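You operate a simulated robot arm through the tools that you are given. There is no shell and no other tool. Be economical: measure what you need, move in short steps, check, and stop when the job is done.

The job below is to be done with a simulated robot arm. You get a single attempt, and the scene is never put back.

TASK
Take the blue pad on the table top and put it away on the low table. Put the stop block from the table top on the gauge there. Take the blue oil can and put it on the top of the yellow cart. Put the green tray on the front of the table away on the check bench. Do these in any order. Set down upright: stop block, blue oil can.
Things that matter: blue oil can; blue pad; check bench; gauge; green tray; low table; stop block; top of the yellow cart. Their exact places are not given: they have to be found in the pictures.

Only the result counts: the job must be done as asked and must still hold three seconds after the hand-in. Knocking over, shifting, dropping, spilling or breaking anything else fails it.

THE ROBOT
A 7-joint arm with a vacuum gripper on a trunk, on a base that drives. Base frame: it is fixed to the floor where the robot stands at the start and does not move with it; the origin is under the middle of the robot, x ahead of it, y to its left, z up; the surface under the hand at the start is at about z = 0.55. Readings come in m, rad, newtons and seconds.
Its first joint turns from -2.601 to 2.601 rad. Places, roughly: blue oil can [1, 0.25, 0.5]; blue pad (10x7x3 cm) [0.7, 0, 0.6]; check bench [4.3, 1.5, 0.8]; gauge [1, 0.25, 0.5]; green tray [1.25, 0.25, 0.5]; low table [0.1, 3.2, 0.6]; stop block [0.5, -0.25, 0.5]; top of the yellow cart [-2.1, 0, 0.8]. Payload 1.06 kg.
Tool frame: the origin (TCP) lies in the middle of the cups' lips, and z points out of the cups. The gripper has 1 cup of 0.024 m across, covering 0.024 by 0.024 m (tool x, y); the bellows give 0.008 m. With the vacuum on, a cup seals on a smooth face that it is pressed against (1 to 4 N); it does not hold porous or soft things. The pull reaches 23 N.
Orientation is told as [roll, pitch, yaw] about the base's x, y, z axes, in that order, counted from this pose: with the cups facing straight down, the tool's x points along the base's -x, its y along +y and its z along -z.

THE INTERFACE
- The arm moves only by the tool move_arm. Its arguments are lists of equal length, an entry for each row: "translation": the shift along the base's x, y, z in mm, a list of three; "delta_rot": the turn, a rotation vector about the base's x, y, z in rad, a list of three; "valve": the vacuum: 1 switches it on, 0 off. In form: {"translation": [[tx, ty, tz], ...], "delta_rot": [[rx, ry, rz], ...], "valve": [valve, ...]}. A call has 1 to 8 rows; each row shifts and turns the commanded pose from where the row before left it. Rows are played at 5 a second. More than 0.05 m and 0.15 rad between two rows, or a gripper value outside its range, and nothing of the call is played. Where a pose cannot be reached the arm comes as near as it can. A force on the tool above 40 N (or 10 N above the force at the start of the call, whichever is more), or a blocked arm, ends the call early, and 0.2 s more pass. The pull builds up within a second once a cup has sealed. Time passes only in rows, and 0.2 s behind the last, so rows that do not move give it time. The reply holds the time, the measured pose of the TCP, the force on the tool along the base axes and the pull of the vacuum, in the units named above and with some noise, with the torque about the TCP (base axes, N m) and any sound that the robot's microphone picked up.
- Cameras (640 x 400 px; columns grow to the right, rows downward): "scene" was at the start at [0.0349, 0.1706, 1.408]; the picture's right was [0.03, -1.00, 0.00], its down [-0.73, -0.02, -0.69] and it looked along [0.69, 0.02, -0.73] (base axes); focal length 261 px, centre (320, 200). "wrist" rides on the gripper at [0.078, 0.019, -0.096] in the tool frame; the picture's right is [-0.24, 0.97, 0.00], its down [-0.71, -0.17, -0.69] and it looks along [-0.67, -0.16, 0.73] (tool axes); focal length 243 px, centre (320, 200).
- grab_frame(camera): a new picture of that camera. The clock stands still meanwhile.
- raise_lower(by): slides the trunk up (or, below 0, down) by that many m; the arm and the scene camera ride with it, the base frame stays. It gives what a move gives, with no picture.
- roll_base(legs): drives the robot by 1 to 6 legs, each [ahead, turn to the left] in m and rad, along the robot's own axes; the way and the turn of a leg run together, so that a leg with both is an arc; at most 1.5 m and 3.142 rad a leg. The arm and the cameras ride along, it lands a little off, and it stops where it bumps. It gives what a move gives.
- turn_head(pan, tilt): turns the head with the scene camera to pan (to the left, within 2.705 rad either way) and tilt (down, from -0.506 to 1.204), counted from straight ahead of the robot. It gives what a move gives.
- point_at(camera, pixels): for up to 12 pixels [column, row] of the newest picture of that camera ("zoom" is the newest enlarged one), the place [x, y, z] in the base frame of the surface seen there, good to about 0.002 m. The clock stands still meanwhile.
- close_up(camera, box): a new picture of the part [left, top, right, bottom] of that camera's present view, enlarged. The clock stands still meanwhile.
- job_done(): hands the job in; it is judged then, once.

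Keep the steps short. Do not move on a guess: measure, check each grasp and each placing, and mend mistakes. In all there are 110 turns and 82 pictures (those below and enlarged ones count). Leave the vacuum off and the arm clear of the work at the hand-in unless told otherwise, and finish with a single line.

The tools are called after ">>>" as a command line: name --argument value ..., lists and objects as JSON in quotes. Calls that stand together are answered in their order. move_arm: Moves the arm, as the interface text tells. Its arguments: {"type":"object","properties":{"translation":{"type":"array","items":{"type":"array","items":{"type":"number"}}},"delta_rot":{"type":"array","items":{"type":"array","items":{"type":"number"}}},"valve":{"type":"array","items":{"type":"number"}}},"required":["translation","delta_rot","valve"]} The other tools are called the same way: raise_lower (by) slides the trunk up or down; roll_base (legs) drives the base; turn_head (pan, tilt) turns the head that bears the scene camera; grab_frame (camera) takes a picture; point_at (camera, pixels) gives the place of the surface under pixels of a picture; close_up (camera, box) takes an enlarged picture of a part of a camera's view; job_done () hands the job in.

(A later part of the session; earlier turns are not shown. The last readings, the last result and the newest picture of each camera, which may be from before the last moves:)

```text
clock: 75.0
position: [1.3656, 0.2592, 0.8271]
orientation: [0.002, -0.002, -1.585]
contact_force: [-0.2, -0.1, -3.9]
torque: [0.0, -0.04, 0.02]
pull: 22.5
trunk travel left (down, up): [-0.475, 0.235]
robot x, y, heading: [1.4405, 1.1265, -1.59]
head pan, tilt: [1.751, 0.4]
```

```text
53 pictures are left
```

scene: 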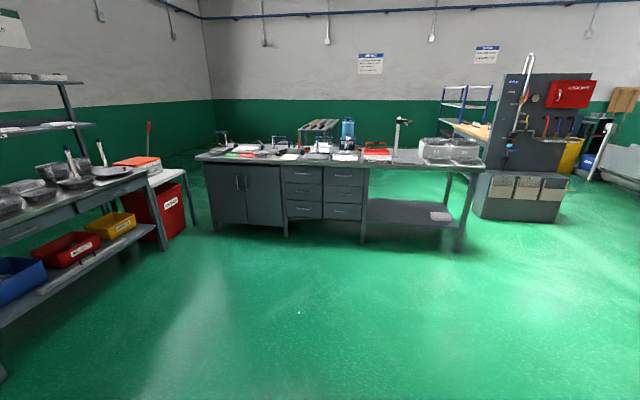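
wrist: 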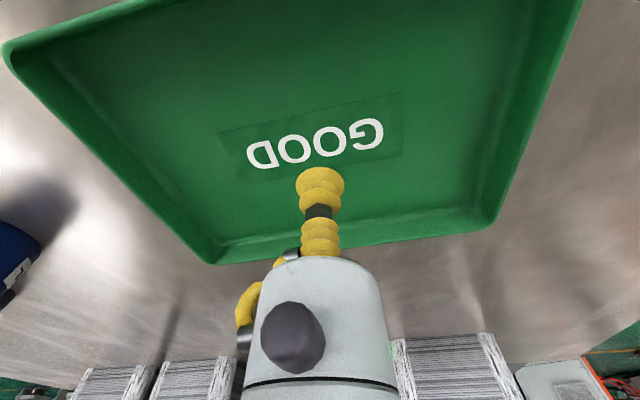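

Retracting the arm in smaller steps, zooming on the bench at (190–490, 110–250).

>>> move_arm --translation '[[10, 43, 15], [10, 43, 15], [10, 43, 15], [10, 43, 15], [10, 43, 0], [10, 20, 0], [0, 0, 0]]' --delta_rot '[[0, 0, 0], [0, 0, 0], [0, 0, 0], [0, 0, 0], [0, 0, 0], [0, 0, 0], [0, 0, 0]]' --valve '[1, 1, 1, 1, 1, 1, 1]'

>>> close_up --camera "scene" --box '[190, 100, 350, 200]'

>>> close_up --camera "scene" --box '[340, 100, 500, 200]'

>>> point_at --camera "scene" --pixels '[[200, 157], [480, 168], [300, 158], [285, 157], [340, 158], [405, 165], [405, 158], [410, 148], [376, 150], [450, 155], [345, 130], [250, 150]]'

```text
clock: 76.6
position: [1.4239, 0.497, 0.8883]
orientation: [0.0, 0.0, -1.585]
contact_force: [0.2, -0.1, -2.9]
torque: [-0.02, -0.01, 0.04]
pull: 22.6
trunk travel left (down, up): [-0.475, 0.235]
robot x, y, heading: [1.4387, 1.1243, -1.59]
head pan, tilt: [1.751, 0.4]
```

```text
4.00 times, centred on (270, 150) of scene
```

zoom: 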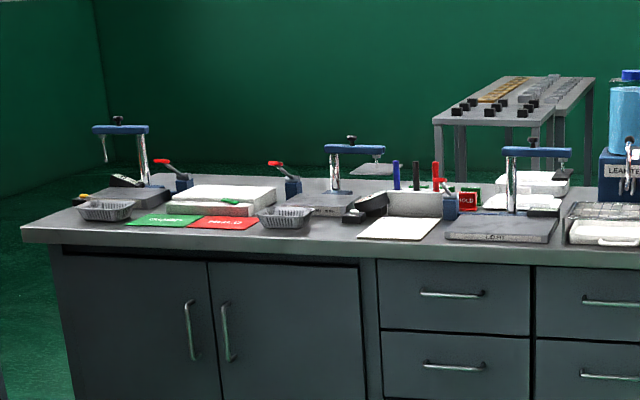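

```text
4.00 times, centred on (420, 150) of scene
```

zoom: 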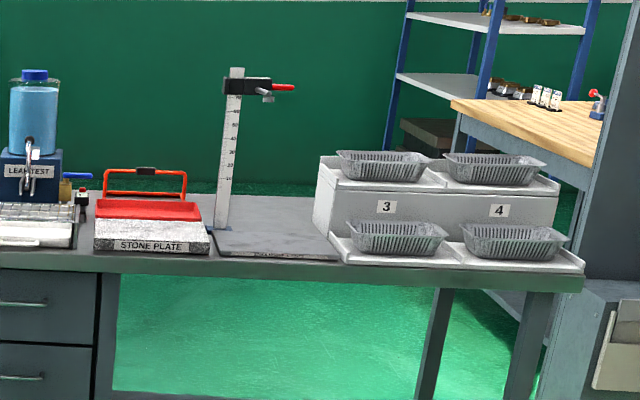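

```text
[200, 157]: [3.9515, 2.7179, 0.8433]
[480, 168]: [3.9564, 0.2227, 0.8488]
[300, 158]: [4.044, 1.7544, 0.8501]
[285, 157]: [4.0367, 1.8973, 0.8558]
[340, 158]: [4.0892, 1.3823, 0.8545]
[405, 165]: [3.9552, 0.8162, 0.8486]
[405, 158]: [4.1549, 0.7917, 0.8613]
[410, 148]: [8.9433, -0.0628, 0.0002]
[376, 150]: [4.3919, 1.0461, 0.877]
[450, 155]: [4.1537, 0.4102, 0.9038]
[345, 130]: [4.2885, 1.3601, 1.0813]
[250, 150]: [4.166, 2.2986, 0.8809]
```

The bench is x≥3.95, y 0.2–2.7, top 0.85, crowded. Driving nearer (turn left, ahead 1.45 m), raising the trunk for clearance and view.

>>> roll_base --legs '[[0, 1.585], [1.4, 0]]'

>>> raise_lower --by 0.22

>>> turn_head --pan 0.45 --tilt 0.6

>>> grab_frame --camera "scene"

```text
clock: 87.5
position: [3.4769, 1.1417, 0.888]
orientation: [0.0, 0.0, 0.015]
contact_force: [0.1, 0.5, -3.5]
torque: [0.01, 0.0, 0.01]
pull: 22.8
trunk travel left (down, up): [-0.475, 0.235]
robot x, y, heading: [2.8454, 1.1385, 0.01]
head pan, tilt: [1.751, 0.4]
```

```text
clock: 89.8
position: [3.4761, 1.1407, 1.1075]
orientation: [0.0, 0.0, 0.014]
contact_force: [-0.2, 0.3, -2.9]
torque: [0.03, 0.03, -0.02]
pull: 23.2
trunk travel left (down, up): [-0.695, 0.015]
robot x, y, heading: [2.8473, 1.139, 0.012]
head pan, tilt: [1.751, 0.4]
```

```text
clock: 91.3
position: [3.4764, 1.1409, 1.1072]
orientation: [0.0, 0.0, 0.013]
contact_force: [-0.2, -0.3, -3.6]
torque: [0.05, 0.02, -0.01]
pull: 23.0
trunk travel left (down, up): [-0.695, 0.015]
robot x, y, heading: [2.8434, 1.1387, 0.015]
head pan, tilt: [0.45, 0.6]
```

```text
50 pictures are left
```

scene: 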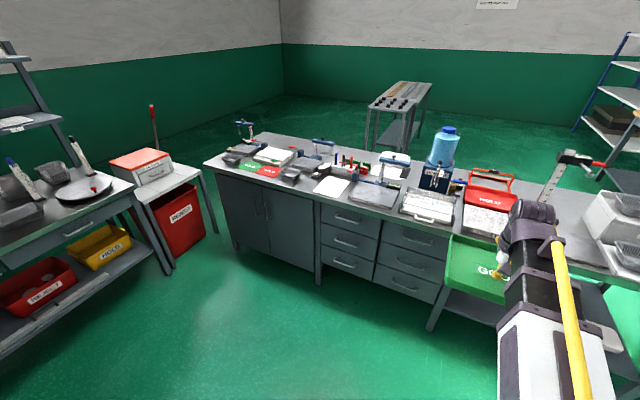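

>>> close_up --camera "scene" --box '[200, 110, 400, 235]'

>>> close_up --camera "scene" --box '[380, 120, 640, 282]'

```text
3.20 times, centred on (300, 172) of scene
```

zoom: 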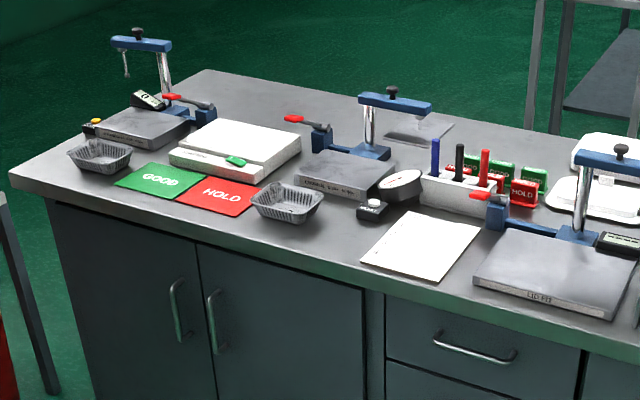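

```text
2.46 times, centred on (510, 201) of scene
```

zoom: 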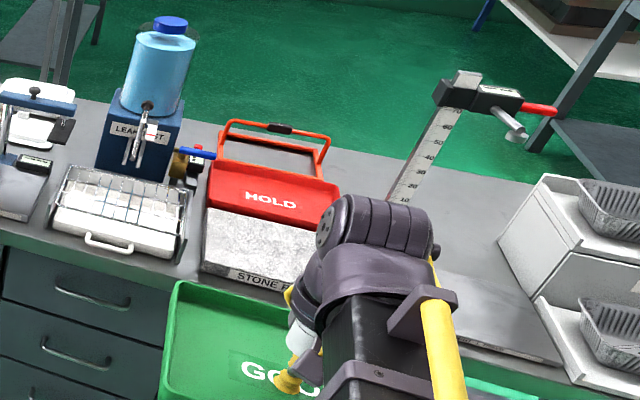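

>>> point_at --camera "zoom" --pixels '[[480, 290], [440, 272], [560, 358], [520, 330], [350, 175], [460, 185], [500, 185], [470, 240], [530, 285], [545, 380], [395, 160], [440, 235]]'

>>> point_at --camera "scene" --pixels '[[330, 186], [320, 190], [345, 195], [365, 215], [300, 185], [262, 136], [310, 150], [235, 165], [283, 143], [255, 140], [375, 196], [300, 145]]'

```text
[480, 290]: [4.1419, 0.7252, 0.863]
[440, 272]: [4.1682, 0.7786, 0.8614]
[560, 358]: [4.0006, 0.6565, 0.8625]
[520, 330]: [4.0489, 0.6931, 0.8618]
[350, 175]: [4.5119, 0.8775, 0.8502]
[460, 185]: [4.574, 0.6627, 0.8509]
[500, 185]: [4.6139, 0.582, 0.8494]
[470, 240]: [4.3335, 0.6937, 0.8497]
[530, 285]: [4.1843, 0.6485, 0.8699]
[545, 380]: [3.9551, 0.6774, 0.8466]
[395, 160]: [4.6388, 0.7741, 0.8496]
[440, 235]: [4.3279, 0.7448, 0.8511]
```

```text
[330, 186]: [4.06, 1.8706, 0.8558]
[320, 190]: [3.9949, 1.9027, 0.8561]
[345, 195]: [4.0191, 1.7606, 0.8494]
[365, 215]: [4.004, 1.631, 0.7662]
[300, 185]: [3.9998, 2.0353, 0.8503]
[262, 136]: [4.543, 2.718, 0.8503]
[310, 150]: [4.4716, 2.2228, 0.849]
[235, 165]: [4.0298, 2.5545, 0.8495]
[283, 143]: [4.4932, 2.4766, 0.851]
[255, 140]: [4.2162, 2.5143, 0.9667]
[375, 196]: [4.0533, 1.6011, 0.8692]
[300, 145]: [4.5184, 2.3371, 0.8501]
```

Measuring possible obstacles on the left (shelf bench, red bin) and the back-left free region of the bench.

>>> point_at --camera "scene" --pixels '[[132, 190], [165, 265], [100, 250], [10, 330], [205, 195], [200, 235], [150, 180], [240, 125], [268, 170], [322, 150], [318, 140], [440, 140]]'

>>> close_up --camera "scene" --box '[210, 110, 350, 200]'

```text
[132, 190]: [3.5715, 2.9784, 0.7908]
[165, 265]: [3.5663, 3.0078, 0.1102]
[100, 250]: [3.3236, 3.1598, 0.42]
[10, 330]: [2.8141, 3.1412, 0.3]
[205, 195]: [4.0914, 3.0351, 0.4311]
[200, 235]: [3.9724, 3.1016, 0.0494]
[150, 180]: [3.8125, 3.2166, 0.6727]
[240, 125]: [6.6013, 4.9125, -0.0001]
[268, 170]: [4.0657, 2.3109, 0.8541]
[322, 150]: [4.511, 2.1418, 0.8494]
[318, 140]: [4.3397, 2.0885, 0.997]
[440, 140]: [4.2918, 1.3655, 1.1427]
```

```text
4.44 times, centred on (280, 155) of scene
```

zoom: 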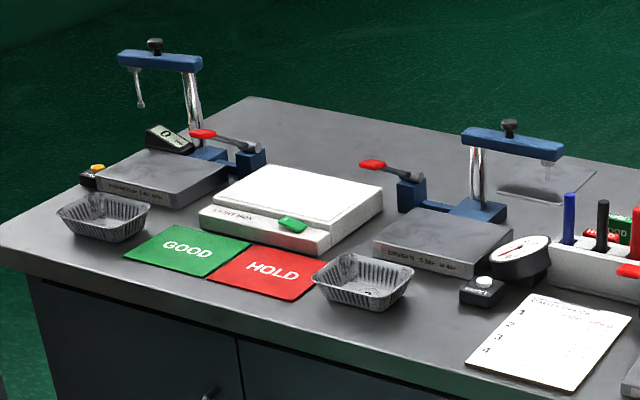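

>>> point_at --camera "zoom" --pixels '[[262, 172], [258, 150], [275, 165], [382, 195], [372, 165], [410, 205], [395, 180], [250, 98], [400, 120], [330, 140], [300, 180], [500, 185]]'

>>> point_at --camera "zoom" --pixels '[[155, 42], [195, 62], [510, 122], [558, 148], [195, 110], [478, 165], [202, 133], [470, 205], [440, 205], [225, 157], [350, 130], [420, 150]]'

```text
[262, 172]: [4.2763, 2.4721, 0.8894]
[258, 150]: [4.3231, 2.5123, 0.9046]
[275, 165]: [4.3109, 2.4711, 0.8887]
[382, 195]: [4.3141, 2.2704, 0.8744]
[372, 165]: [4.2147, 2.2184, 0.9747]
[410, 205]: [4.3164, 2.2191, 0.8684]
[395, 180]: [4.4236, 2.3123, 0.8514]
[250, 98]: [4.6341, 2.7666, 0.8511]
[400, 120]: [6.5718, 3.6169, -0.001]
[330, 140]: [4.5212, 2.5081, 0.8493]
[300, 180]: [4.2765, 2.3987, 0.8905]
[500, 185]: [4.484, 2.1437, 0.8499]
```

```text
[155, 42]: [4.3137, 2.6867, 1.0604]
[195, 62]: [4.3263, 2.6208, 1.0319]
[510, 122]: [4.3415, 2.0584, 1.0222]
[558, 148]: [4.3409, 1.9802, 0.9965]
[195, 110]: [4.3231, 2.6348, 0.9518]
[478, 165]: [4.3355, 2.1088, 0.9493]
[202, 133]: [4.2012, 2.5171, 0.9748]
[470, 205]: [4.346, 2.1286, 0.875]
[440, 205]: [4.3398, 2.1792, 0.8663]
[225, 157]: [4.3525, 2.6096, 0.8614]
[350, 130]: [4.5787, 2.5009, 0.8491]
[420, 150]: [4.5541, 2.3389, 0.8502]
```

Back strip x 4.37–4.64, y 2.15–2.60 is empty: target tray centre (4.51, 2.37). Backing up and taking a diagonal so the tray stays clear of the shelf bench (y≥2.98), ending near (3.0, 2.2).

>>> roll_base --legs '[[-1.1, 0], [0, 0.69], [1.2, 0], [0.445, 0], [0, -0.7]]'

>>> turn_head --pan 0.15 --tilt 0.6

>>> grab_frame --camera "scene"

```text
clock: 108.6
position: [3.625, 2.1903, 1.107]
orientation: [0.0, -0.002, 0.013]
contact_force: [0.0, 0.1, -2.5]
torque: [0.05, 0.01, 0.04]
pull: 22.5
trunk travel left (down, up): [-0.695, 0.015]
robot x, y, heading: [3.0023, 2.1889, 0.014]
head pan, tilt: [0.45, 0.6]
```

```text
clock: 109.4
position: [3.6258, 2.1881, 1.1062]
orientation: [0.001, -0.001, 0.013]
contact_force: [-0.3, 0.4, -3.6]
torque: [0.03, 0.01, 0.0]
pull: 23.1
trunk travel left (down, up): [-0.695, 0.015]
robot x, y, heading: [2.9923, 2.1862, 0.009]
head pan, tilt: [0.15, 0.6]
```

```text
46 pictures are left
```

scene: 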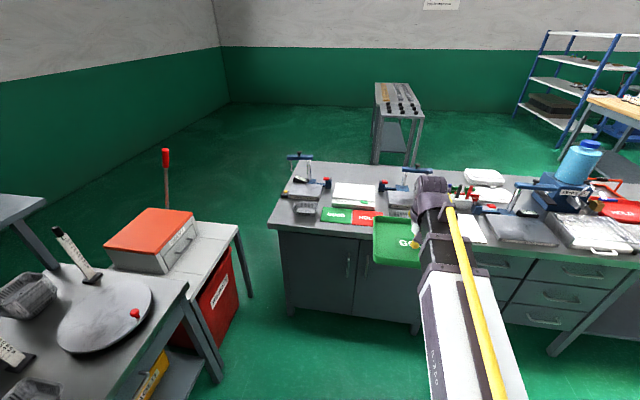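

Good clear view. Moving the tool sideways to y≈2.37 and up 50 mm, then driving ahead 0.56 m.

>>> move_arm --translation '[[0, 45, 10], [0, 45, 15], [0, 45, 15], [0, 45, 10], [0, 0, 0]]' --delta_rot '[[0, 0, 0], [0, 0, 0], [0, 0, 0], [0, 0, 0], [0, 0, 0]]' --valve '[1, 1, 1, 1, 1]'

>>> roll_base --legs '[[0.56, 0]]'

>>> grab_frame --camera "scene"

>>> grab_frame --camera "wrist"

```text
clock: 110.6
position: [3.6252, 2.3697, 1.1573]
orientation: [0.0, -0.001, 0.01]
contact_force: [-0.2, 0.0, -2.7]
torque: [0.03, 0.04, -0.01]
pull: 23.0
trunk travel left (down, up): [-0.695, 0.015]
robot x, y, heading: [2.9967, 2.1851, 0.013]
head pan, tilt: [0.15, 0.6]
```

```text
clock: 113.8
position: [4.1871, 2.3746, 1.1584]
orientation: [0.0, 0.0, 0.008]
contact_force: [0.0, -0.7, -2.6]
torque: [0.0, 0.03, 0.02]
pull: 22.4
trunk travel left (down, up): [-0.695, 0.015]
robot x, y, heading: [3.5582, 2.1974, 0.016]
head pan, tilt: [0.15, 0.6]
```

```text
45 pictures are left
```

scene: 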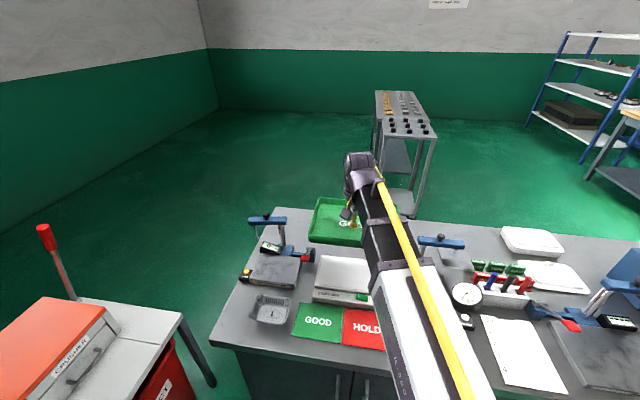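

```text
44 pictures are left
```

wrist: 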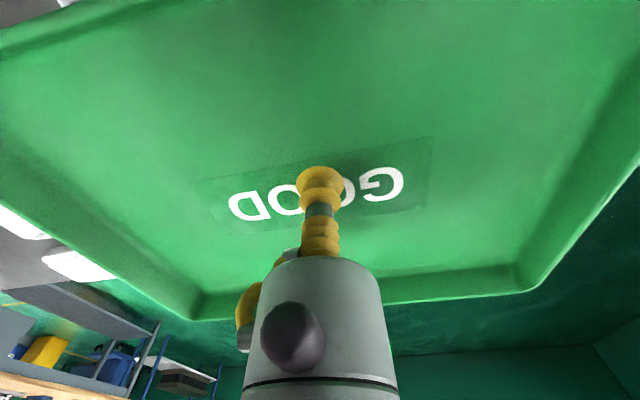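

Extending 300 mm ahead at height.

>>> move_arm --translation '[[45, 0, 0], [45, 0, 0], [45, 0, 0], [45, 0, -5], [45, 0, -5], [45, 0, -5], [35, 0, -5], [0, 0, 0]]' --delta_rot '[[0, 0, 0], [0, 0, 0], [0, 0, 0], [0, 0, 0], [0, 0, 0], [0, 0, 0], [0, 0, 0], [0, 0, 0]]' --valve '[1, 1, 1, 1, 1, 1, 1, 1]'

>>> close_up --camera "scene" --box '[220, 140, 480, 300]'

```text
clock: 115.6
position: [4.4925, 2.3767, 1.1368]
orientation: [0.001, 0.0, 0.012]
contact_force: [0.5, 0.4, -3.5]
torque: [0.05, 0.03, 0.01]
pull: 23.2
trunk travel left (down, up): [-0.695, 0.015]
robot x, y, heading: [3.5564, 2.1929, 0.013]
head pan, tilt: [0.15, 0.6]
```

```text
2.46 times, centred on (350, 220) of scene
```

zoom: 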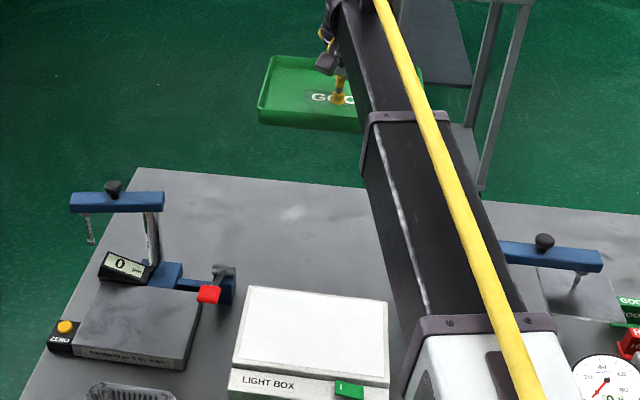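

>>> point_at --camera "zoom" --pixels '[[260, 108], [272, 58], [355, 118], [235, 290], [240, 300], [390, 300], [320, 292], [150, 172], [340, 185], [340, 280], [240, 285]]'

```text
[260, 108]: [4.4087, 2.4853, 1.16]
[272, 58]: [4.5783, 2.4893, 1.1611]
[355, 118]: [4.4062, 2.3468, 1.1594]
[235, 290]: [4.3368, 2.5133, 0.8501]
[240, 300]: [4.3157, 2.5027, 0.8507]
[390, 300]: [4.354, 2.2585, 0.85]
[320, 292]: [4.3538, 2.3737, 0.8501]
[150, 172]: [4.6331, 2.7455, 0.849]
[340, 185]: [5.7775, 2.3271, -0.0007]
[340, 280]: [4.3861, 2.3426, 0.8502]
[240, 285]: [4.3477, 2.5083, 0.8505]
```

Tray footprint is clear (x 4.41–4.585, y 2.26–2.49). Lowering straight down to TCP ≈0.87.

>>> move_arm --translation '[[0, 0, -45], [0, 0, -45], [0, 0, -45], [0, 0, -45], [0, 0, -45], [0, 0, -30], [0, 0, -10], [0, 0, 0]]' --delta_rot '[[0, 0, 0], [0, 0, 0], [0, 0, 0], [0, 0, 0], [0, 0, 0], [0, 0, 0], [0, 0, 0], [0, 0, 0]]' --valve '[1, 1, 1, 1, 1, 1, 1, 1]'

>>> close_up --camera "scene" --box '[220, 140, 480, 300]'

```text
clock: 117.4
position: [4.4922, 2.3736, 0.8726]
orientation: [0.001, -0.001, 0.01]
contact_force: [-0.4, -0.5, -3.0]
torque: [-0.01, 0.02, 0.01]
pull: 22.8
trunk travel left (down, up): [-0.695, 0.015]
robot x, y, heading: [3.5553, 2.1966, 0.006]
head pan, tilt: [0.15, 0.6]
```

```text
2.46 times, centred on (350, 220) of scene
```

zoom: 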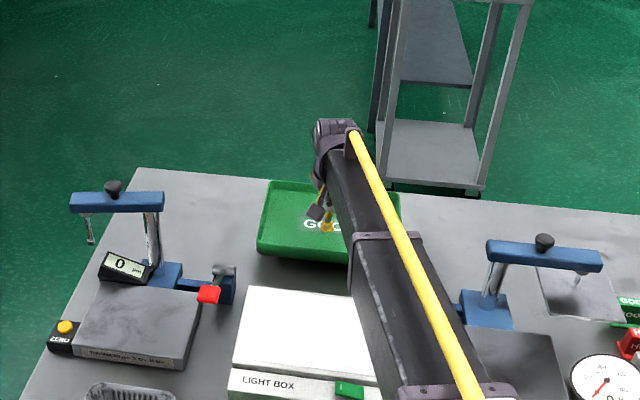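

Clear all around. Lowering to contact.

>>> move_arm --translation '[[0, 0, -10], [0, 0, -4], [0, 0, -2], [0, 0, 0]]' --delta_rot '[[0, 0, 0], [0, 0, 0], [0, 0, 0], [0, 0, 0]]' --valve '[1, 1, 1, 1]'

```text
clock: 118.4
position: [4.4922, 2.3744, 0.8565]
orientation: [0.0, 0.0, 0.008]
contact_force: [1.4, -0.4, 0.4]
torque: [-0.05, 0.0, 0.02]
pull: 23.4
trunk travel left (down, up): [-0.695, 0.015]
robot x, y, heading: [3.5565, 2.1956, 0.015]
head pan, tilt: [0.15, 0.6]
```

Weight has gone to the bench. Releasing and lifting straight up.

>>> move_arm --translation '[[0, 0, 0], [0, 0, 0], [0, 0, 0], [0, 0, 0], [0, 0, 10], [0, 0, 45], [0, 0, 45], [0, 0, 45]]' --delta_rot '[[0, 0, 0], [0, 0, 0], [0, 0, 0], [0, 0, 0], [0, 0, 0], [0, 0, 0], [0, 0, 0], [0, 0, 0]]' --valve '[0, 0, 0, 0, 0, 0, 0, 0]'

>>> move_arm --translation '[[0, 0, 45], [0, 0, 45], [-45, 0, 15], [-45, 0, 0], [-45, 0, 0], [-45, 0, 0], [-45, -10, 0], [-45, -30, 0]]' --delta_rot '[[0, 0, 0], [0, 0, 0], [0, 0, 0], [0, 0, 0], [0, 0, 0], [0, 0, 0], [0, 0, 0], [0, 0, 0]]' --valve '[0, 0, 0, 0, 0, 0, 0, 0]'

>>> close_up --camera "scene" --box '[220, 140, 480, 300]'

```text
clock: 120.2
position: [4.4921, 2.3748, 1.0041]
orientation: [0.001, 0.0, 0.01]
contact_force: [0.0, 0.3, -1.4]
torque: [-0.01, 0.03, 0.0]
pull: 0.2
trunk travel left (down, up): [-0.695, 0.015]
robot x, y, heading: [3.5564, 2.193, 0.011]
head pan, tilt: [0.15, 0.6]
```

```text
refused: row 8 steps farther than a row can; nothing moved
```

```text
2.46 times, centred on (350, 220) of scene
```

zoom: 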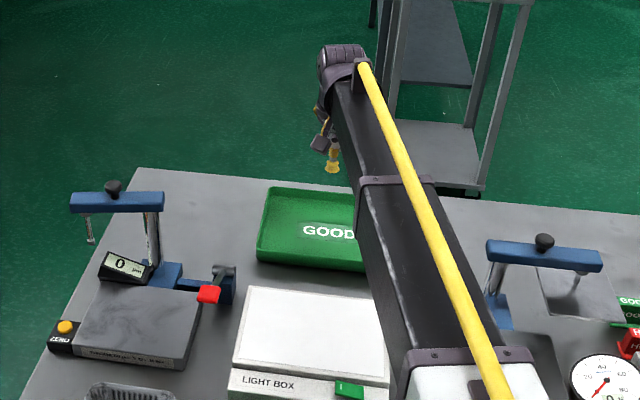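

Tray sits well. Retracting the arm and driving to the table's left side in front of the oil can.

>>> move_arm --translation '[[0, 0, 45], [0, 0, 45], [-45, 0, 15], [-45, 0, 0], [-45, 0, 0], [-45, 0, 0], [-45, -20, 0], [-40, -30, 0]]' --delta_rot '[[0, 0, 0], [0, 0, 0], [0, 0, 0], [0, 0, 0], [0, 0, 0], [0, 0, 0], [0, 0, 0], [0, 0, 0]]' --valve '[0, 0, 0, 0, 0, 0, 0, 0]'

>>> move_arm --translation '[[-30, -40, 0], [-10, -40, 0], [0, -40, 0]]' --delta_rot '[[0, 0, 0], [0, 0, 0], [0, 0, 0]]' --valve '[0, 0, 0]'

>>> roll_base --legs '[[-1.0, 0], [0, 0.516], [-0.9, 0], [-0.89, 0], [0, -2.097]]'

>>> raise_lower --by -0.2

>>> turn_head --pan 0.2 --tilt 0.8

>>> grab_frame --camera "scene"

```text
clock: 122.0
position: [4.2268, 2.3253, 1.1067]
orientation: [0.001, -0.002, 0.01]
contact_force: [0.4, 0.4, -0.1]
torque: [0.01, 0.0, 0.03]
pull: 0.0
trunk travel left (down, up): [-0.695, 0.015]
robot x, y, heading: [3.5585, 2.1967, 0.012]
head pan, tilt: [0.15, 0.6]
```

```text
clock: 122.8
position: [4.1868, 2.2044, 1.1058]
orientation: [0.001, -0.001, 0.01]
contact_force: [-0.3, 0.1, -0.4]
torque: [-0.02, -0.02, 0.01]
pull: 0.0
trunk travel left (down, up): [-0.695, 0.015]
robot x, y, heading: [3.5564, 2.1932, 0.009]
head pan, tilt: [0.15, 0.6]
```

```text
clock: 143.0
position: [1.0397, 0.6375, 1.1058]
orientation: [0.0, 0.001, -1.557]
contact_force: [0.0, -0.5, -0.1]
torque: [0.01, -0.01, 0.0]
pull: 0.1
trunk travel left (down, up): [-0.695, 0.015]
robot x, y, heading: [1.0266, 1.264, -1.558]
head pan, tilt: [0.15, 0.6]
```

```text
clock: 145.2
position: [1.0402, 0.637, 0.9062]
orientation: [0.001, -0.001, -1.558]
contact_force: [0.2, -0.8, 0.1]
torque: [0.02, -0.02, 0.0]
pull: 0.0
trunk travel left (down, up): [-0.495, 0.215]
robot x, y, heading: [1.0229, 1.2623, -1.558]
head pan, tilt: [0.15, 0.6]
```

```text
clock: 145.9
position: [1.0403, 0.6366, 0.906]
orientation: [0.001, 0.0, -1.557]
contact_force: [-0.2, -0.3, -0.7]
torque: [-0.01, -0.03, -0.01]
pull: 0.1
trunk travel left (down, up): [-0.495, 0.215]
robot x, y, heading: [1.0278, 1.2669, -1.555]
head pan, tilt: [0.201, 0.799]
```

```text
40 pictures are left
```

scene: 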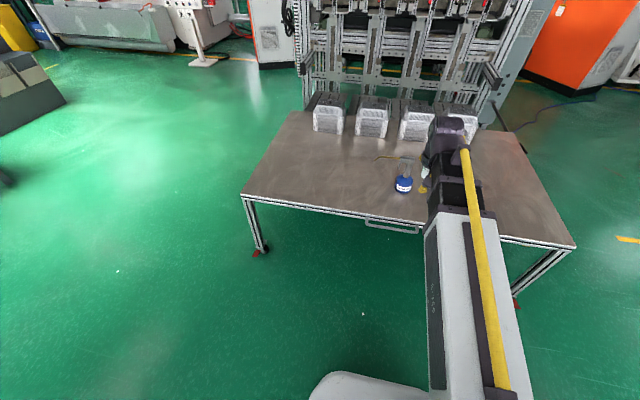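

Driving 0.2 m closer, then viewing the can from above with the wrist camera.

>>> roll_base --legs '[[0.2, 0]]'

>>> move_arm --translation '[[0, -40, 0], [0, -40, 0], [0, 0, 0]]' --delta_rot '[[0, 0, 0], [0, 0, 0], [0, 0, 0]]' --valve '[0, 0, 0]'

>>> grab_frame --camera "wrist"

```text
clock: 147.5
position: [1.0429, 0.4354, 0.9055]
orientation: [0.001, 0.0, -1.558]
contact_force: [0.1, -0.5, 1.0]
torque: [0.02, 0.02, 0.01]
pull: 0.0
trunk travel left (down, up): [-0.495, 0.215]
robot x, y, heading: [1.0294, 1.0651, -1.558]
head pan, tilt: [0.201, 0.799]
```

```text
clock: 148.3
position: [1.0435, 0.3549, 0.9055]
orientation: [0.0, 0.0, -1.557]
contact_force: [-0.2, -0.2, 0.3]
torque: [0.03, 0.04, -0.02]
pull: 0.0
trunk travel left (down, up): [-0.495, 0.215]
robot x, y, heading: [1.0296, 1.0641, -1.554]
head pan, tilt: [0.201, 0.799]
```

```text
39 pictures are left
```

wrist: 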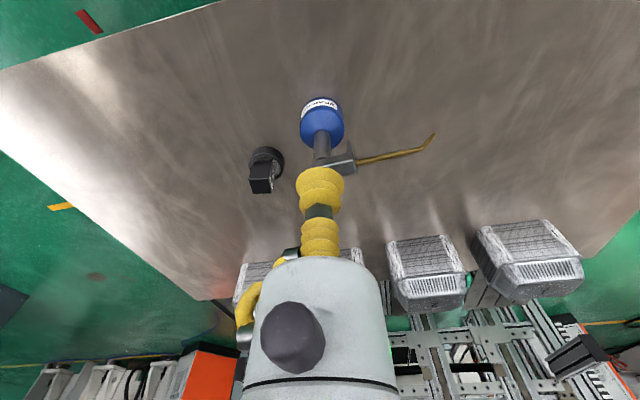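

>>> close_up --camera "wrist" --box '[230, 80, 450, 220]'

>>> close_up --camera "scene" --box '[360, 140, 460, 205]'

```text
2.86 times, centred on (340, 150) of wrist
```

zoom: 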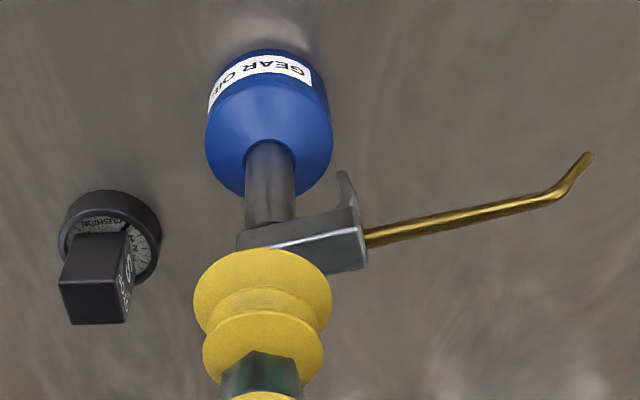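

```text
6.15 times, centred on (410, 172) of scene
```

zoom: 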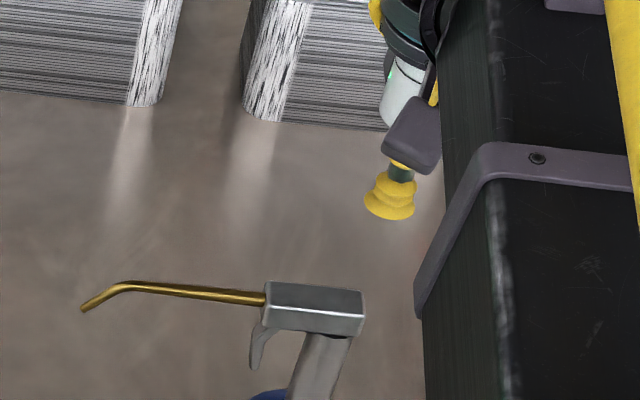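

The pump head has a flat top. Measuring its corners in the scene zoom.

>>> point_at --camera "zoom" --pixels '[[272, 286], [358, 294], [361, 311], [268, 305], [315, 299], [315, 287], [315, 309], [315, 325], [320, 370]]'

```text
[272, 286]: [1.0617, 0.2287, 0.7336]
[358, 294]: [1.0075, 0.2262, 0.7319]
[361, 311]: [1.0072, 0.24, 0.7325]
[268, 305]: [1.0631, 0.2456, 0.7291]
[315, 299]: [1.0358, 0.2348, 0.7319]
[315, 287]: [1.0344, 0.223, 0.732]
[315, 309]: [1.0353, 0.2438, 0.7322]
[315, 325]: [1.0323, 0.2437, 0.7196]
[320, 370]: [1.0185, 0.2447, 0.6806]
```

Head top ≈ x 1.003–1.066, y 0.222–0.245, z 0.732; the column axis is x≈1.018. Moving the cup to above (1.022, 0.234) at z≈0.79 for a precise look.

>>> move_arm --translation '[[-10, -30, 0], [-12, -30, 0], [0, -30, -10], [0, -31, -35], [0, 0, -40], [0, 0, -30], [0, 0, 0]]' --delta_rot '[[0, 0, 0], [0, 0, 0], [0, 0, 0], [0, 0, 0], [0, 0, 0], [0, 0, 0], [0, 0, 0]]' --valve '[0, 0, 0, 0, 0, 0, 0]'

>>> close_up --camera "wrist" --box '[240, 70, 420, 200]'

>>> close_up --camera "scene" --box '[360, 140, 460, 205]'

```text
clock: 149.9
position: [1.02, 0.2348, 0.7909]
orientation: [0.001, 0.0, -1.558]
contact_force: [0.0, 0.0, 0.5]
torque: [-0.01, 0.0, 0.03]
pull: 0.1
trunk travel left (down, up): [-0.495, 0.215]
robot x, y, heading: [1.0293, 1.0637, -1.554]
head pan, tilt: [0.201, 0.799]
```

```text
3.08 times, centred on (330, 135) of wrist
```

zoom: 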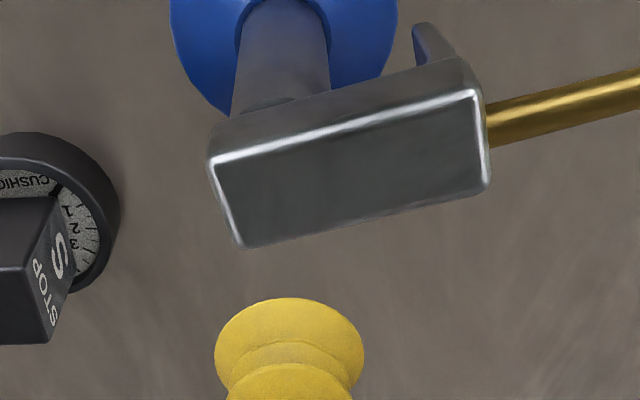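

```text
6.15 times, centred on (410, 172) of scene
```

zoom: 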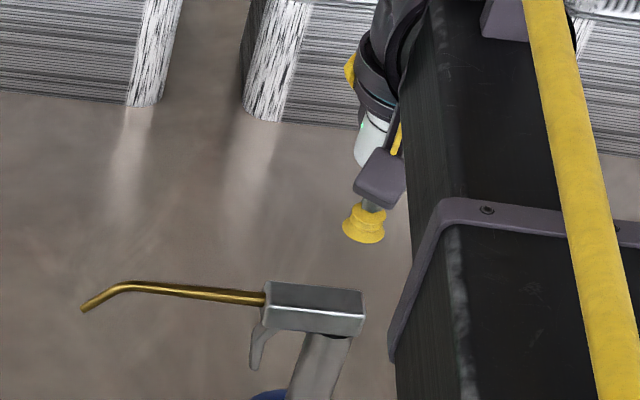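

>>> close_up --camera "wrist" --box '[240, 70, 420, 200]'

>>> point_at --camera "zoom" --pixels '[[222, 165], [470, 98], [480, 182], [243, 240], [345, 130], [360, 212], [300, 143], [310, 224], [355, 170], [395, 116], [410, 202]]'

```text
3.08 times, centred on (330, 135) of wrist
```

zoom: 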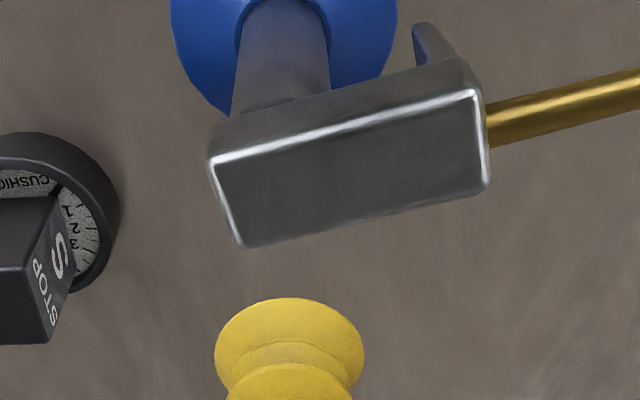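

```text
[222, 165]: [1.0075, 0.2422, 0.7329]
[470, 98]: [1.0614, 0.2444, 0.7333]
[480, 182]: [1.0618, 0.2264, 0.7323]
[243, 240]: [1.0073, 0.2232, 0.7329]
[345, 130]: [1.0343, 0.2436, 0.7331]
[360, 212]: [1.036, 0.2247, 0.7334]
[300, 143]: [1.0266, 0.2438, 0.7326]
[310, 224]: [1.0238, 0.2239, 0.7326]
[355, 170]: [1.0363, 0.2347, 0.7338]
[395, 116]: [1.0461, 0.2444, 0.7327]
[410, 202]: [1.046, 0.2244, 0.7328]
```

Flat strip centre y≈0.2338, z 0.733. Lowering gently with vacuum at x≈1.020.

>>> move_arm --translation '[[0, -1, -35], [0, 0, -18], [0, 0, -4], [0, 0, -3], [0, 0, 0], [0, 0, 0], [0, 0, 0], [0, 0, 0]]' --delta_rot '[[0, 0, 0], [0, 0, 0], [0, 0, 0], [0, 0, 0], [0, 0, 0], [0, 0, 0], [0, 0, 0], [0, 0, 0]]' --valve '[0, 0, 1, 1, 1, 1, 1, 1]'

```text
clock: 151.7
position: [1.02, 0.2327, 0.7306]
orientation: [0.0, 0.0, -1.557]
contact_force: [0.1, -2.0, 7.6]
torque: [-0.07, -0.02, 0.03]
pull: 22.6
trunk travel left (down, up): [-0.495, 0.215]
robot x, y, heading: [1.028, 1.0644, -1.556]
head pan, tilt: [0.201, 0.799]
```

Sealed at 22.6 N. Lifting slowly and checking weight and torque.

>>> move_arm --translation '[[0, 0, 4], [0, 0, 6], [0, 0, 15], [0, 0, 25], [0, 0, 0]]' --delta_rot '[[0, 0, 0], [0, 0, 0], [0, 0, 0], [0, 0, 0], [0, 0, 0]]' --valve '[1, 1, 1, 1, 1]'

>>> close_up --camera "scene" --box '[350, 130, 480, 215]'

```text
clock: 152.9
position: [1.0228, 0.2325, 0.781]
orientation: [0.001, 0.0, -1.558]
contact_force: [0.2, 0.8, -2.9]
torque: [0.0, 0.0, -0.01]
pull: 23.2
trunk travel left (down, up): [-0.495, 0.215]
robot x, y, heading: [1.0279, 1.0672, -1.554]
head pan, tilt: [0.201, 0.799]
```

```text
4.71 times, centred on (415, 172) of scene
```

zoom: 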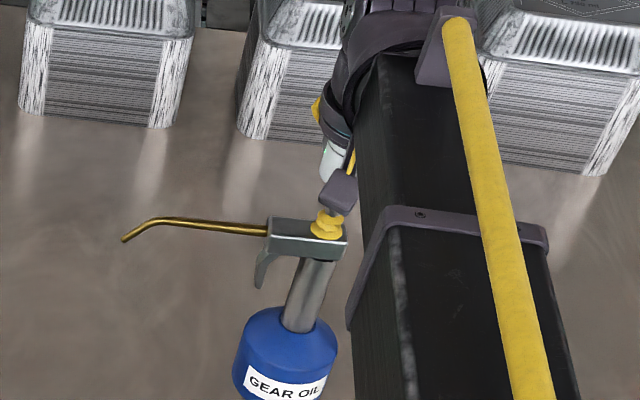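

Held firmly (≈3 N, upright). Lifting, retracting, raising the trunk, then looking right toward the cart.

>>> move_arm --translation '[[0, 0, 40], [0, 0, 40], [0, 10, 40], [0, 40, 20], [0, 40, 0], [0, 40, 0], [0, 40, 0], [0, 0, 0]]' --delta_rot '[[0, 0, 0], [0, 0, 0], [0, 0, 0], [0, 0, 0], [0, 0, 0], [0, 0, 0], [0, 0, 0], [0, 0, 0]]' --valve '[1, 1, 1, 1, 1, 1, 1, 1]'

>>> raise_lower --by 0.2

>>> turn_head --pan -1.26 --tilt 0.4

>>> grab_frame --camera "scene"

```text
clock: 154.7
position: [1.0208, 0.4027, 0.9211]
orientation: [0.0, 0.001, -1.557]
contact_force: [0.0, 1.0, -3.6]
torque: [0.04, -0.01, 0.02]
pull: 22.9
trunk travel left (down, up): [-0.495, 0.215]
robot x, y, heading: [1.0298, 1.0641, -1.559]
head pan, tilt: [0.201, 0.799]
```

```text
clock: 156.9
position: [1.021, 0.403, 1.1216]
orientation: [-0.001, 0.0, -1.557]
contact_force: [1.0, -0.1, -2.7]
torque: [-0.01, 0.02, -0.01]
pull: 22.8
trunk travel left (down, up): [-0.695, 0.015]
robot x, y, heading: [1.0311, 1.0637, -1.557]
head pan, tilt: [0.201, 0.799]
```

```text
clock: 158.5
position: [1.0218, 0.4028, 1.1208]
orientation: [-0.001, 0.0, -1.558]
contact_force: [0.0, 0.3, -3.4]
torque: [-0.02, 0.01, 0.0]
pull: 23.3
trunk travel left (down, up): [-0.695, 0.015]
robot x, y, heading: [1.031, 1.0649, -1.559]
head pan, tilt: [-1.26, 0.4]
```

```text
32 pictures are left
```

scene: 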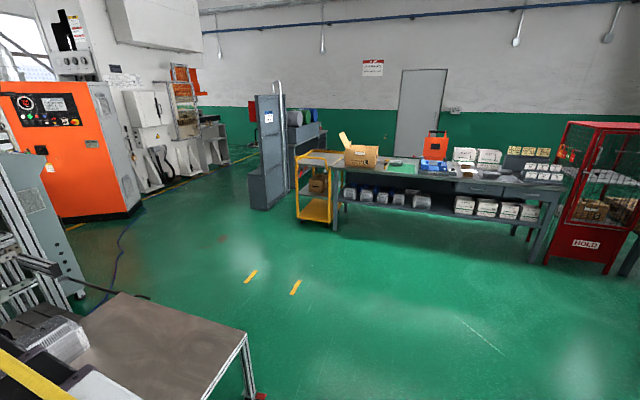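

Yellow cart at (318, 185). Zooming and measuring it.

>>> close_up --camera "scene" --box '[250, 130, 400, 230]'

>>> point_at --camera "zoom" --pixels '[[290, 100], [210, 125], [330, 140], [270, 135], [300, 115], [350, 115], [265, 120], [385, 130], [420, 160], [330, 380], [120, 200], [205, 360]]'

```text
4.00 times, centred on (325, 180) of scene
```

zoom: 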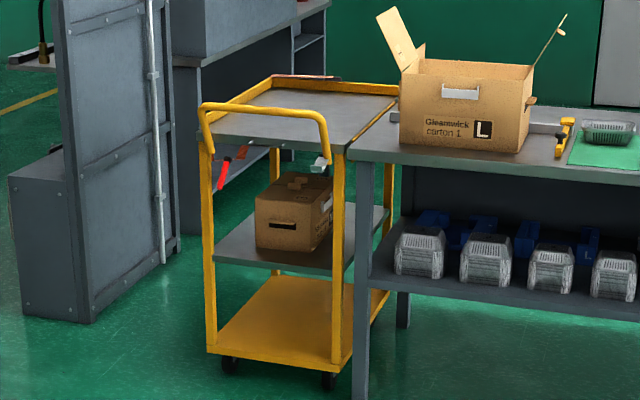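

```text
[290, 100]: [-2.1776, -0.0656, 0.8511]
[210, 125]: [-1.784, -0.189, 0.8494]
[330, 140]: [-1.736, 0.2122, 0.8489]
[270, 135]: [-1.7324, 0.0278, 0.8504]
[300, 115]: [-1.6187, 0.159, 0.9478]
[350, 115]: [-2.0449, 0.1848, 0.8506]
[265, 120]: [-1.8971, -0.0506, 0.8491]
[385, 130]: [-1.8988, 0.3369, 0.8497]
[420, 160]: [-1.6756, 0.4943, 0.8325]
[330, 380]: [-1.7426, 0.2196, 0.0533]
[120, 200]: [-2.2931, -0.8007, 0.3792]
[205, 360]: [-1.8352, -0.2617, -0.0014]
```

Cart top z 0.85, x −2.45…−1.70, y −0.2…0.25, handle bar at x≈−1.62 z 0.95. Raising the can 80 mm, then driving to about (−0.65, 0.02) facing −x.

>>> move_arm --translation '[[0, 0, 40], [0, 0, 40], [0, 0, 0]]' --delta_rot '[[0, 0, 0], [0, 0, 0], [0, 0, 0]]' --valve '[1, 1, 1]'

>>> roll_base --legs '[[0, -1.583], [1.0, 0], [0, 0.991], [1.243, 0], [0, -0.991]]'

>>> turn_head --pan 0.15 --tilt 0.55

>>> grab_frame --camera "scene"

```text
clock: 159.3
position: [1.0222, 0.4038, 1.2006]
orientation: [0.001, 0.001, -1.555]
contact_force: [-0.1, 0.6, -2.8]
torque: [-0.01, -0.01, 0.0]
pull: 22.9
trunk travel left (down, up): [-0.695, 0.015]
robot x, y, heading: [1.0297, 1.0658, -1.556]
head pan, tilt: [-1.26, 0.4]
```

```text
clock: 179.2
position: [-1.2952, -0.0022, 1.1999]
orientation: [-0.001, 0.0, -3.108]
contact_force: [0.3, 0.2, -2.9]
torque: [-0.02, 0.01, 0.02]
pull: 22.6
trunk travel left (down, up): [-0.695, 0.015]
robot x, y, heading: [-0.6343, -0.0017, -3.102]
head pan, tilt: [-1.26, 0.4]
```

```text
clock: 180.8
position: [-1.2948, -0.0031, 1.1997]
orientation: [0.0, 0.0, -3.108]
contact_force: [-0.5, -0.7, -2.8]
torque: [0.04, 0.05, 0.01]
pull: 22.7
trunk travel left (down, up): [-0.695, 0.015]
robot x, y, heading: [-0.6313, -0.0009, -3.106]
head pan, tilt: [0.15, 0.55]
```

```text
30 pictures are left
```

scene: 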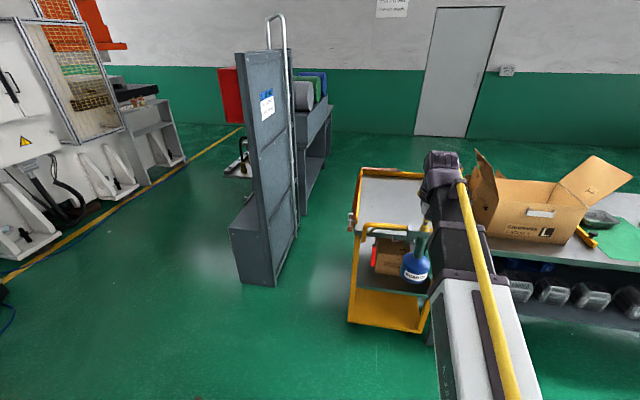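

>>> point_at --camera "scene" --pixels '[[480, 155], [474, 195], [478, 215], [380, 190], [400, 205], [362, 172], [353, 222], [390, 172], [420, 190], [415, 228], [365, 230], [405, 180]]'

>>> close_up --camera "scene" --box '[330, 140, 490, 250]'

```text
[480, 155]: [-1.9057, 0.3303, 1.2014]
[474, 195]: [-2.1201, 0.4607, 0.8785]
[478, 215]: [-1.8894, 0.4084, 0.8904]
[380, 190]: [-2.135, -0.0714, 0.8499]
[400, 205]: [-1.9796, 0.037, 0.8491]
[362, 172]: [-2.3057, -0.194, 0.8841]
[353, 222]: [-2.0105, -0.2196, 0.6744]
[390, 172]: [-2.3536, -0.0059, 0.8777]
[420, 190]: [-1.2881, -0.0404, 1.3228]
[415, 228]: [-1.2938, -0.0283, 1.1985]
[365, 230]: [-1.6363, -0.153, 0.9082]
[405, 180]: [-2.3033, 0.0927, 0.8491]
```

```text
3.64 times, centred on (410, 195) of scene
```

zoom: 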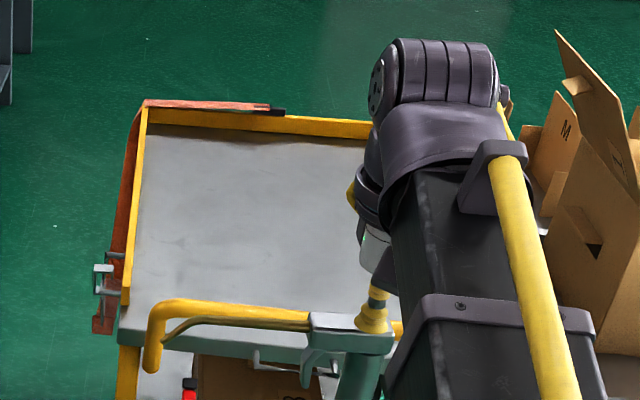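

Cart top is empty. Driving ahead 0.38 m, then extending to x≈−1.93 at height.

>>> roll_base --legs '[[0.38, 0]]'

>>> move_arm --translation '[[-40, 4, 0], [-40, 4, 0], [-40, 4, 0], [-40, 4, 0], [-40, 4, 0], [-40, 4, 0], [-15, 0, 0], [0, 0, 0]]' --delta_rot '[[0, 0, 0], [0, 0, 0], [0, 0, 0], [0, 0, 0], [0, 0, 0], [0, 0, 0], [0, 0, 0], [0, 0, 0]]' --valve '[1, 1, 1, 1, 1, 1, 1, 1]'

>>> grab_frame --camera "scene"

>>> grab_frame --camera "wrist"

```text
clock: 183.2
position: [-1.6761, -0.0143, 1.1994]
orientation: [0.0, -0.001, -3.111]
contact_force: [0.7, -0.6, -2.5]
torque: [-0.01, -0.02, -0.03]
pull: 22.9
trunk travel left (down, up): [-0.695, 0.015]
robot x, y, heading: [-1.0126, -0.0123, -3.111]
head pan, tilt: [0.15, 0.55]
```

```text
clock: 185.0
position: [-1.9312, 0.01, 1.1989]
orientation: [0.002, 0.0, -3.11]
contact_force: [-0.1, 1.0, -3.0]
torque: [-0.01, 0.01, -0.03]
pull: 22.9
trunk travel left (down, up): [-0.695, 0.015]
robot x, y, heading: [-1.0093, -0.0148, -3.108]
head pan, tilt: [0.15, 0.55]
```

```text
28 pictures are left
```

scene: 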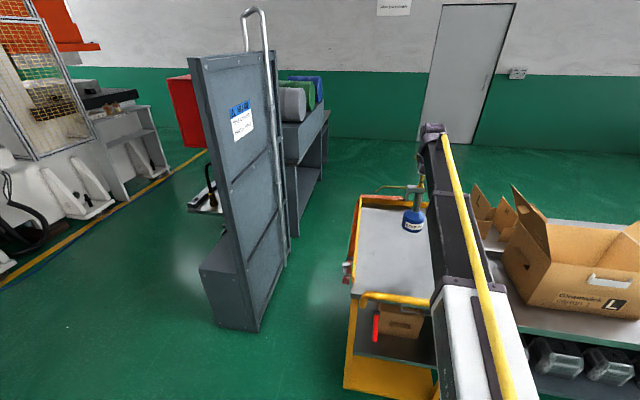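

```text
27 pictures are left
```

wrist: 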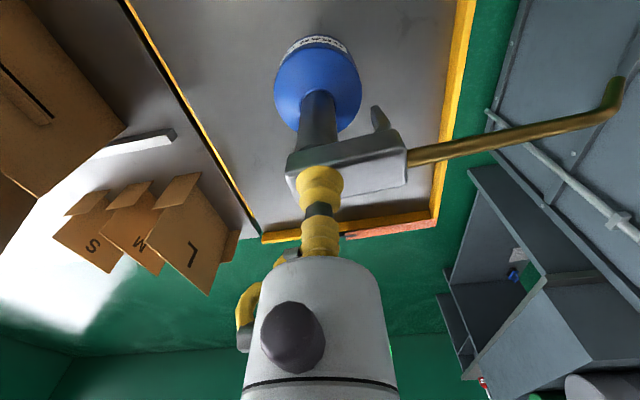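

Above free cart surface. Lowering to TCP ≈1.044 (can bottom ≈13 mm above the top).

>>> move_arm --translation '[[0, 0, -40], [0, 0, -40], [0, 0, -40], [0, 0, -25], [0, 0, -10], [0, 0, 0]]' --delta_rot '[[0, 0, 0], [0, 0, 0], [0, 0, 0], [0, 0, 0], [0, 0, 0], [0, 0, 0]]' --valve '[1, 1, 1, 1, 1, 1]'

>>> move_arm --translation '[[0, 0, -6], [0, 0, -4], [0, 0, -2], [0, 0, 0]]' --delta_rot '[[0, 0, 0], [0, 0, 0], [0, 0, 0], [0, 0, 0]]' --valve '[1, 1, 1, 1]'

>>> close_up --camera "scene" --box '[340, 150, 500, 260]'

```text
clock: 186.4
position: [-1.93, 0.0094, 1.0441]
orientation: [0.001, 0.0, -3.111]
contact_force: [-0.4, 0.6, -3.0]
torque: [-0.01, -0.04, 0.01]
pull: 22.6
trunk travel left (down, up): [-0.695, 0.015]
robot x, y, heading: [-1.013, -0.0133, -3.116]
head pan, tilt: [0.15, 0.55]
```

```text
clock: 187.4
position: [-1.9305, 0.0101, 1.034]
orientation: [0.001, 0.0, -3.11]
contact_force: [0.2, -0.4, -2.5]
torque: [-0.02, 0.04, 0.0]
pull: 23.2
trunk travel left (down, up): [-0.695, 0.015]
robot x, y, heading: [-1.014, -0.0116, -3.114]
head pan, tilt: [0.15, 0.55]
```

```text
3.64 times, centred on (420, 205) of scene
```

zoom: 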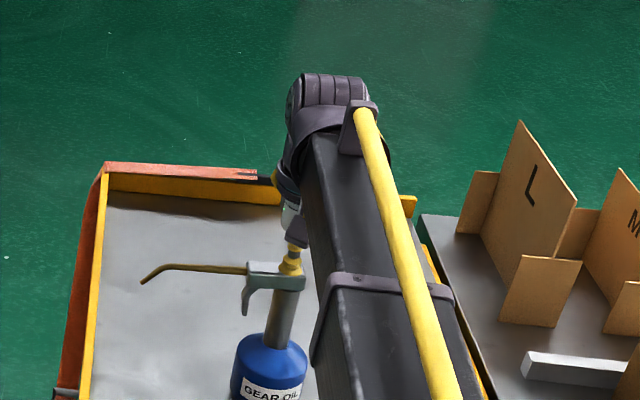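

Still hanging (−2.5 N). Lowering in 1 mm steps.

>>> move_arm --translation '[[0, 0, -1.5], [0, 0, -1], [0, 0, -1], [0, 0, 0]]' --delta_rot '[[0, 0, 0], [0, 0, 0], [0, 0, 0], [0, 0, 0]]' --valve '[1, 1, 1, 1]'

```text
clock: 188.4
position: [-1.9288, 0.0106, 1.0307]
orientation: [-0.001, -0.002, -3.111]
contact_force: [-3.7, -0.2, 15.2]
torque: [0.02, 0.04, -0.02]
pull: 22.8
trunk travel left (down, up): [-0.695, 0.015]
robot x, y, heading: [-1.0132, -0.0072, -3.112]
head pan, tilt: [0.15, 0.55]
```

Firm contact. Easing up 1.5 mm, releasing, then lifting.

>>> move_arm --translation '[[0, 0, 1.5], [0, 0, 0], [0, 0, 0], [0, 0, 0], [0, 0, 0], [0, 0, 3], [0, 0, 15], [0, 0, 40]]' --delta_rot '[[0, 0, 0], [0, 0, 0], [0, 0, 0], [0, 0, 0], [0, 0, 0], [0, 0, 0], [0, 0, 0], [0, 0, 0]]' --valve '[1, 0, 0, 0, 0, 0, 0, 0]'

>>> move_arm --translation '[[0, 0, 45], [0, 0, 45], [40, 0, 20], [45, 0, 0], [45, 0, 0], [45, 0, 0], [45, 0, 0], [35, 0, 0]]' --delta_rot '[[0, 0, 0], [0, 0, 0], [0, 0, 0], [0, 0, 0], [0, 0, 0], [0, 0, 0], [0, 0, 0], [0, 0, 0]]' --valve '[0, 0, 0, 0, 0, 0, 0, 0]'

>>> grab_frame --camera "scene"

```text
clock: 190.2
position: [-1.9311, 0.0072, 1.0895]
orientation: [0.001, 0.0, -3.11]
contact_force: [0.5, -0.5, 0.3]
torque: [-0.01, -0.02, -0.01]
pull: 0.1
trunk travel left (down, up): [-0.695, 0.015]
robot x, y, heading: [-1.0164, -0.0132, -3.11]
head pan, tilt: [0.15, 0.55]
```

```text
clock: 192.0
position: [-1.6751, 0.0096, 1.2]
orientation: [0.001, 0.001, -3.111]
contact_force: [0.5, -0.4, 0.2]
torque: [0.01, -0.02, 0.01]
pull: 0.1
trunk travel left (down, up): [-0.695, 0.015]
robot x, y, heading: [-1.0138, -0.0105, -3.11]
head pan, tilt: [0.15, 0.55]
```

```text
25 pictures are left
```

scene: 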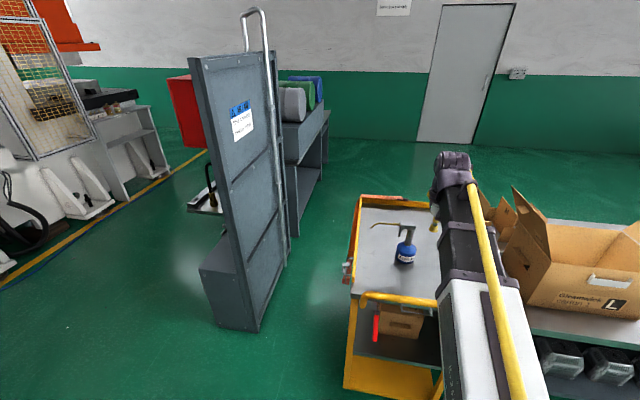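

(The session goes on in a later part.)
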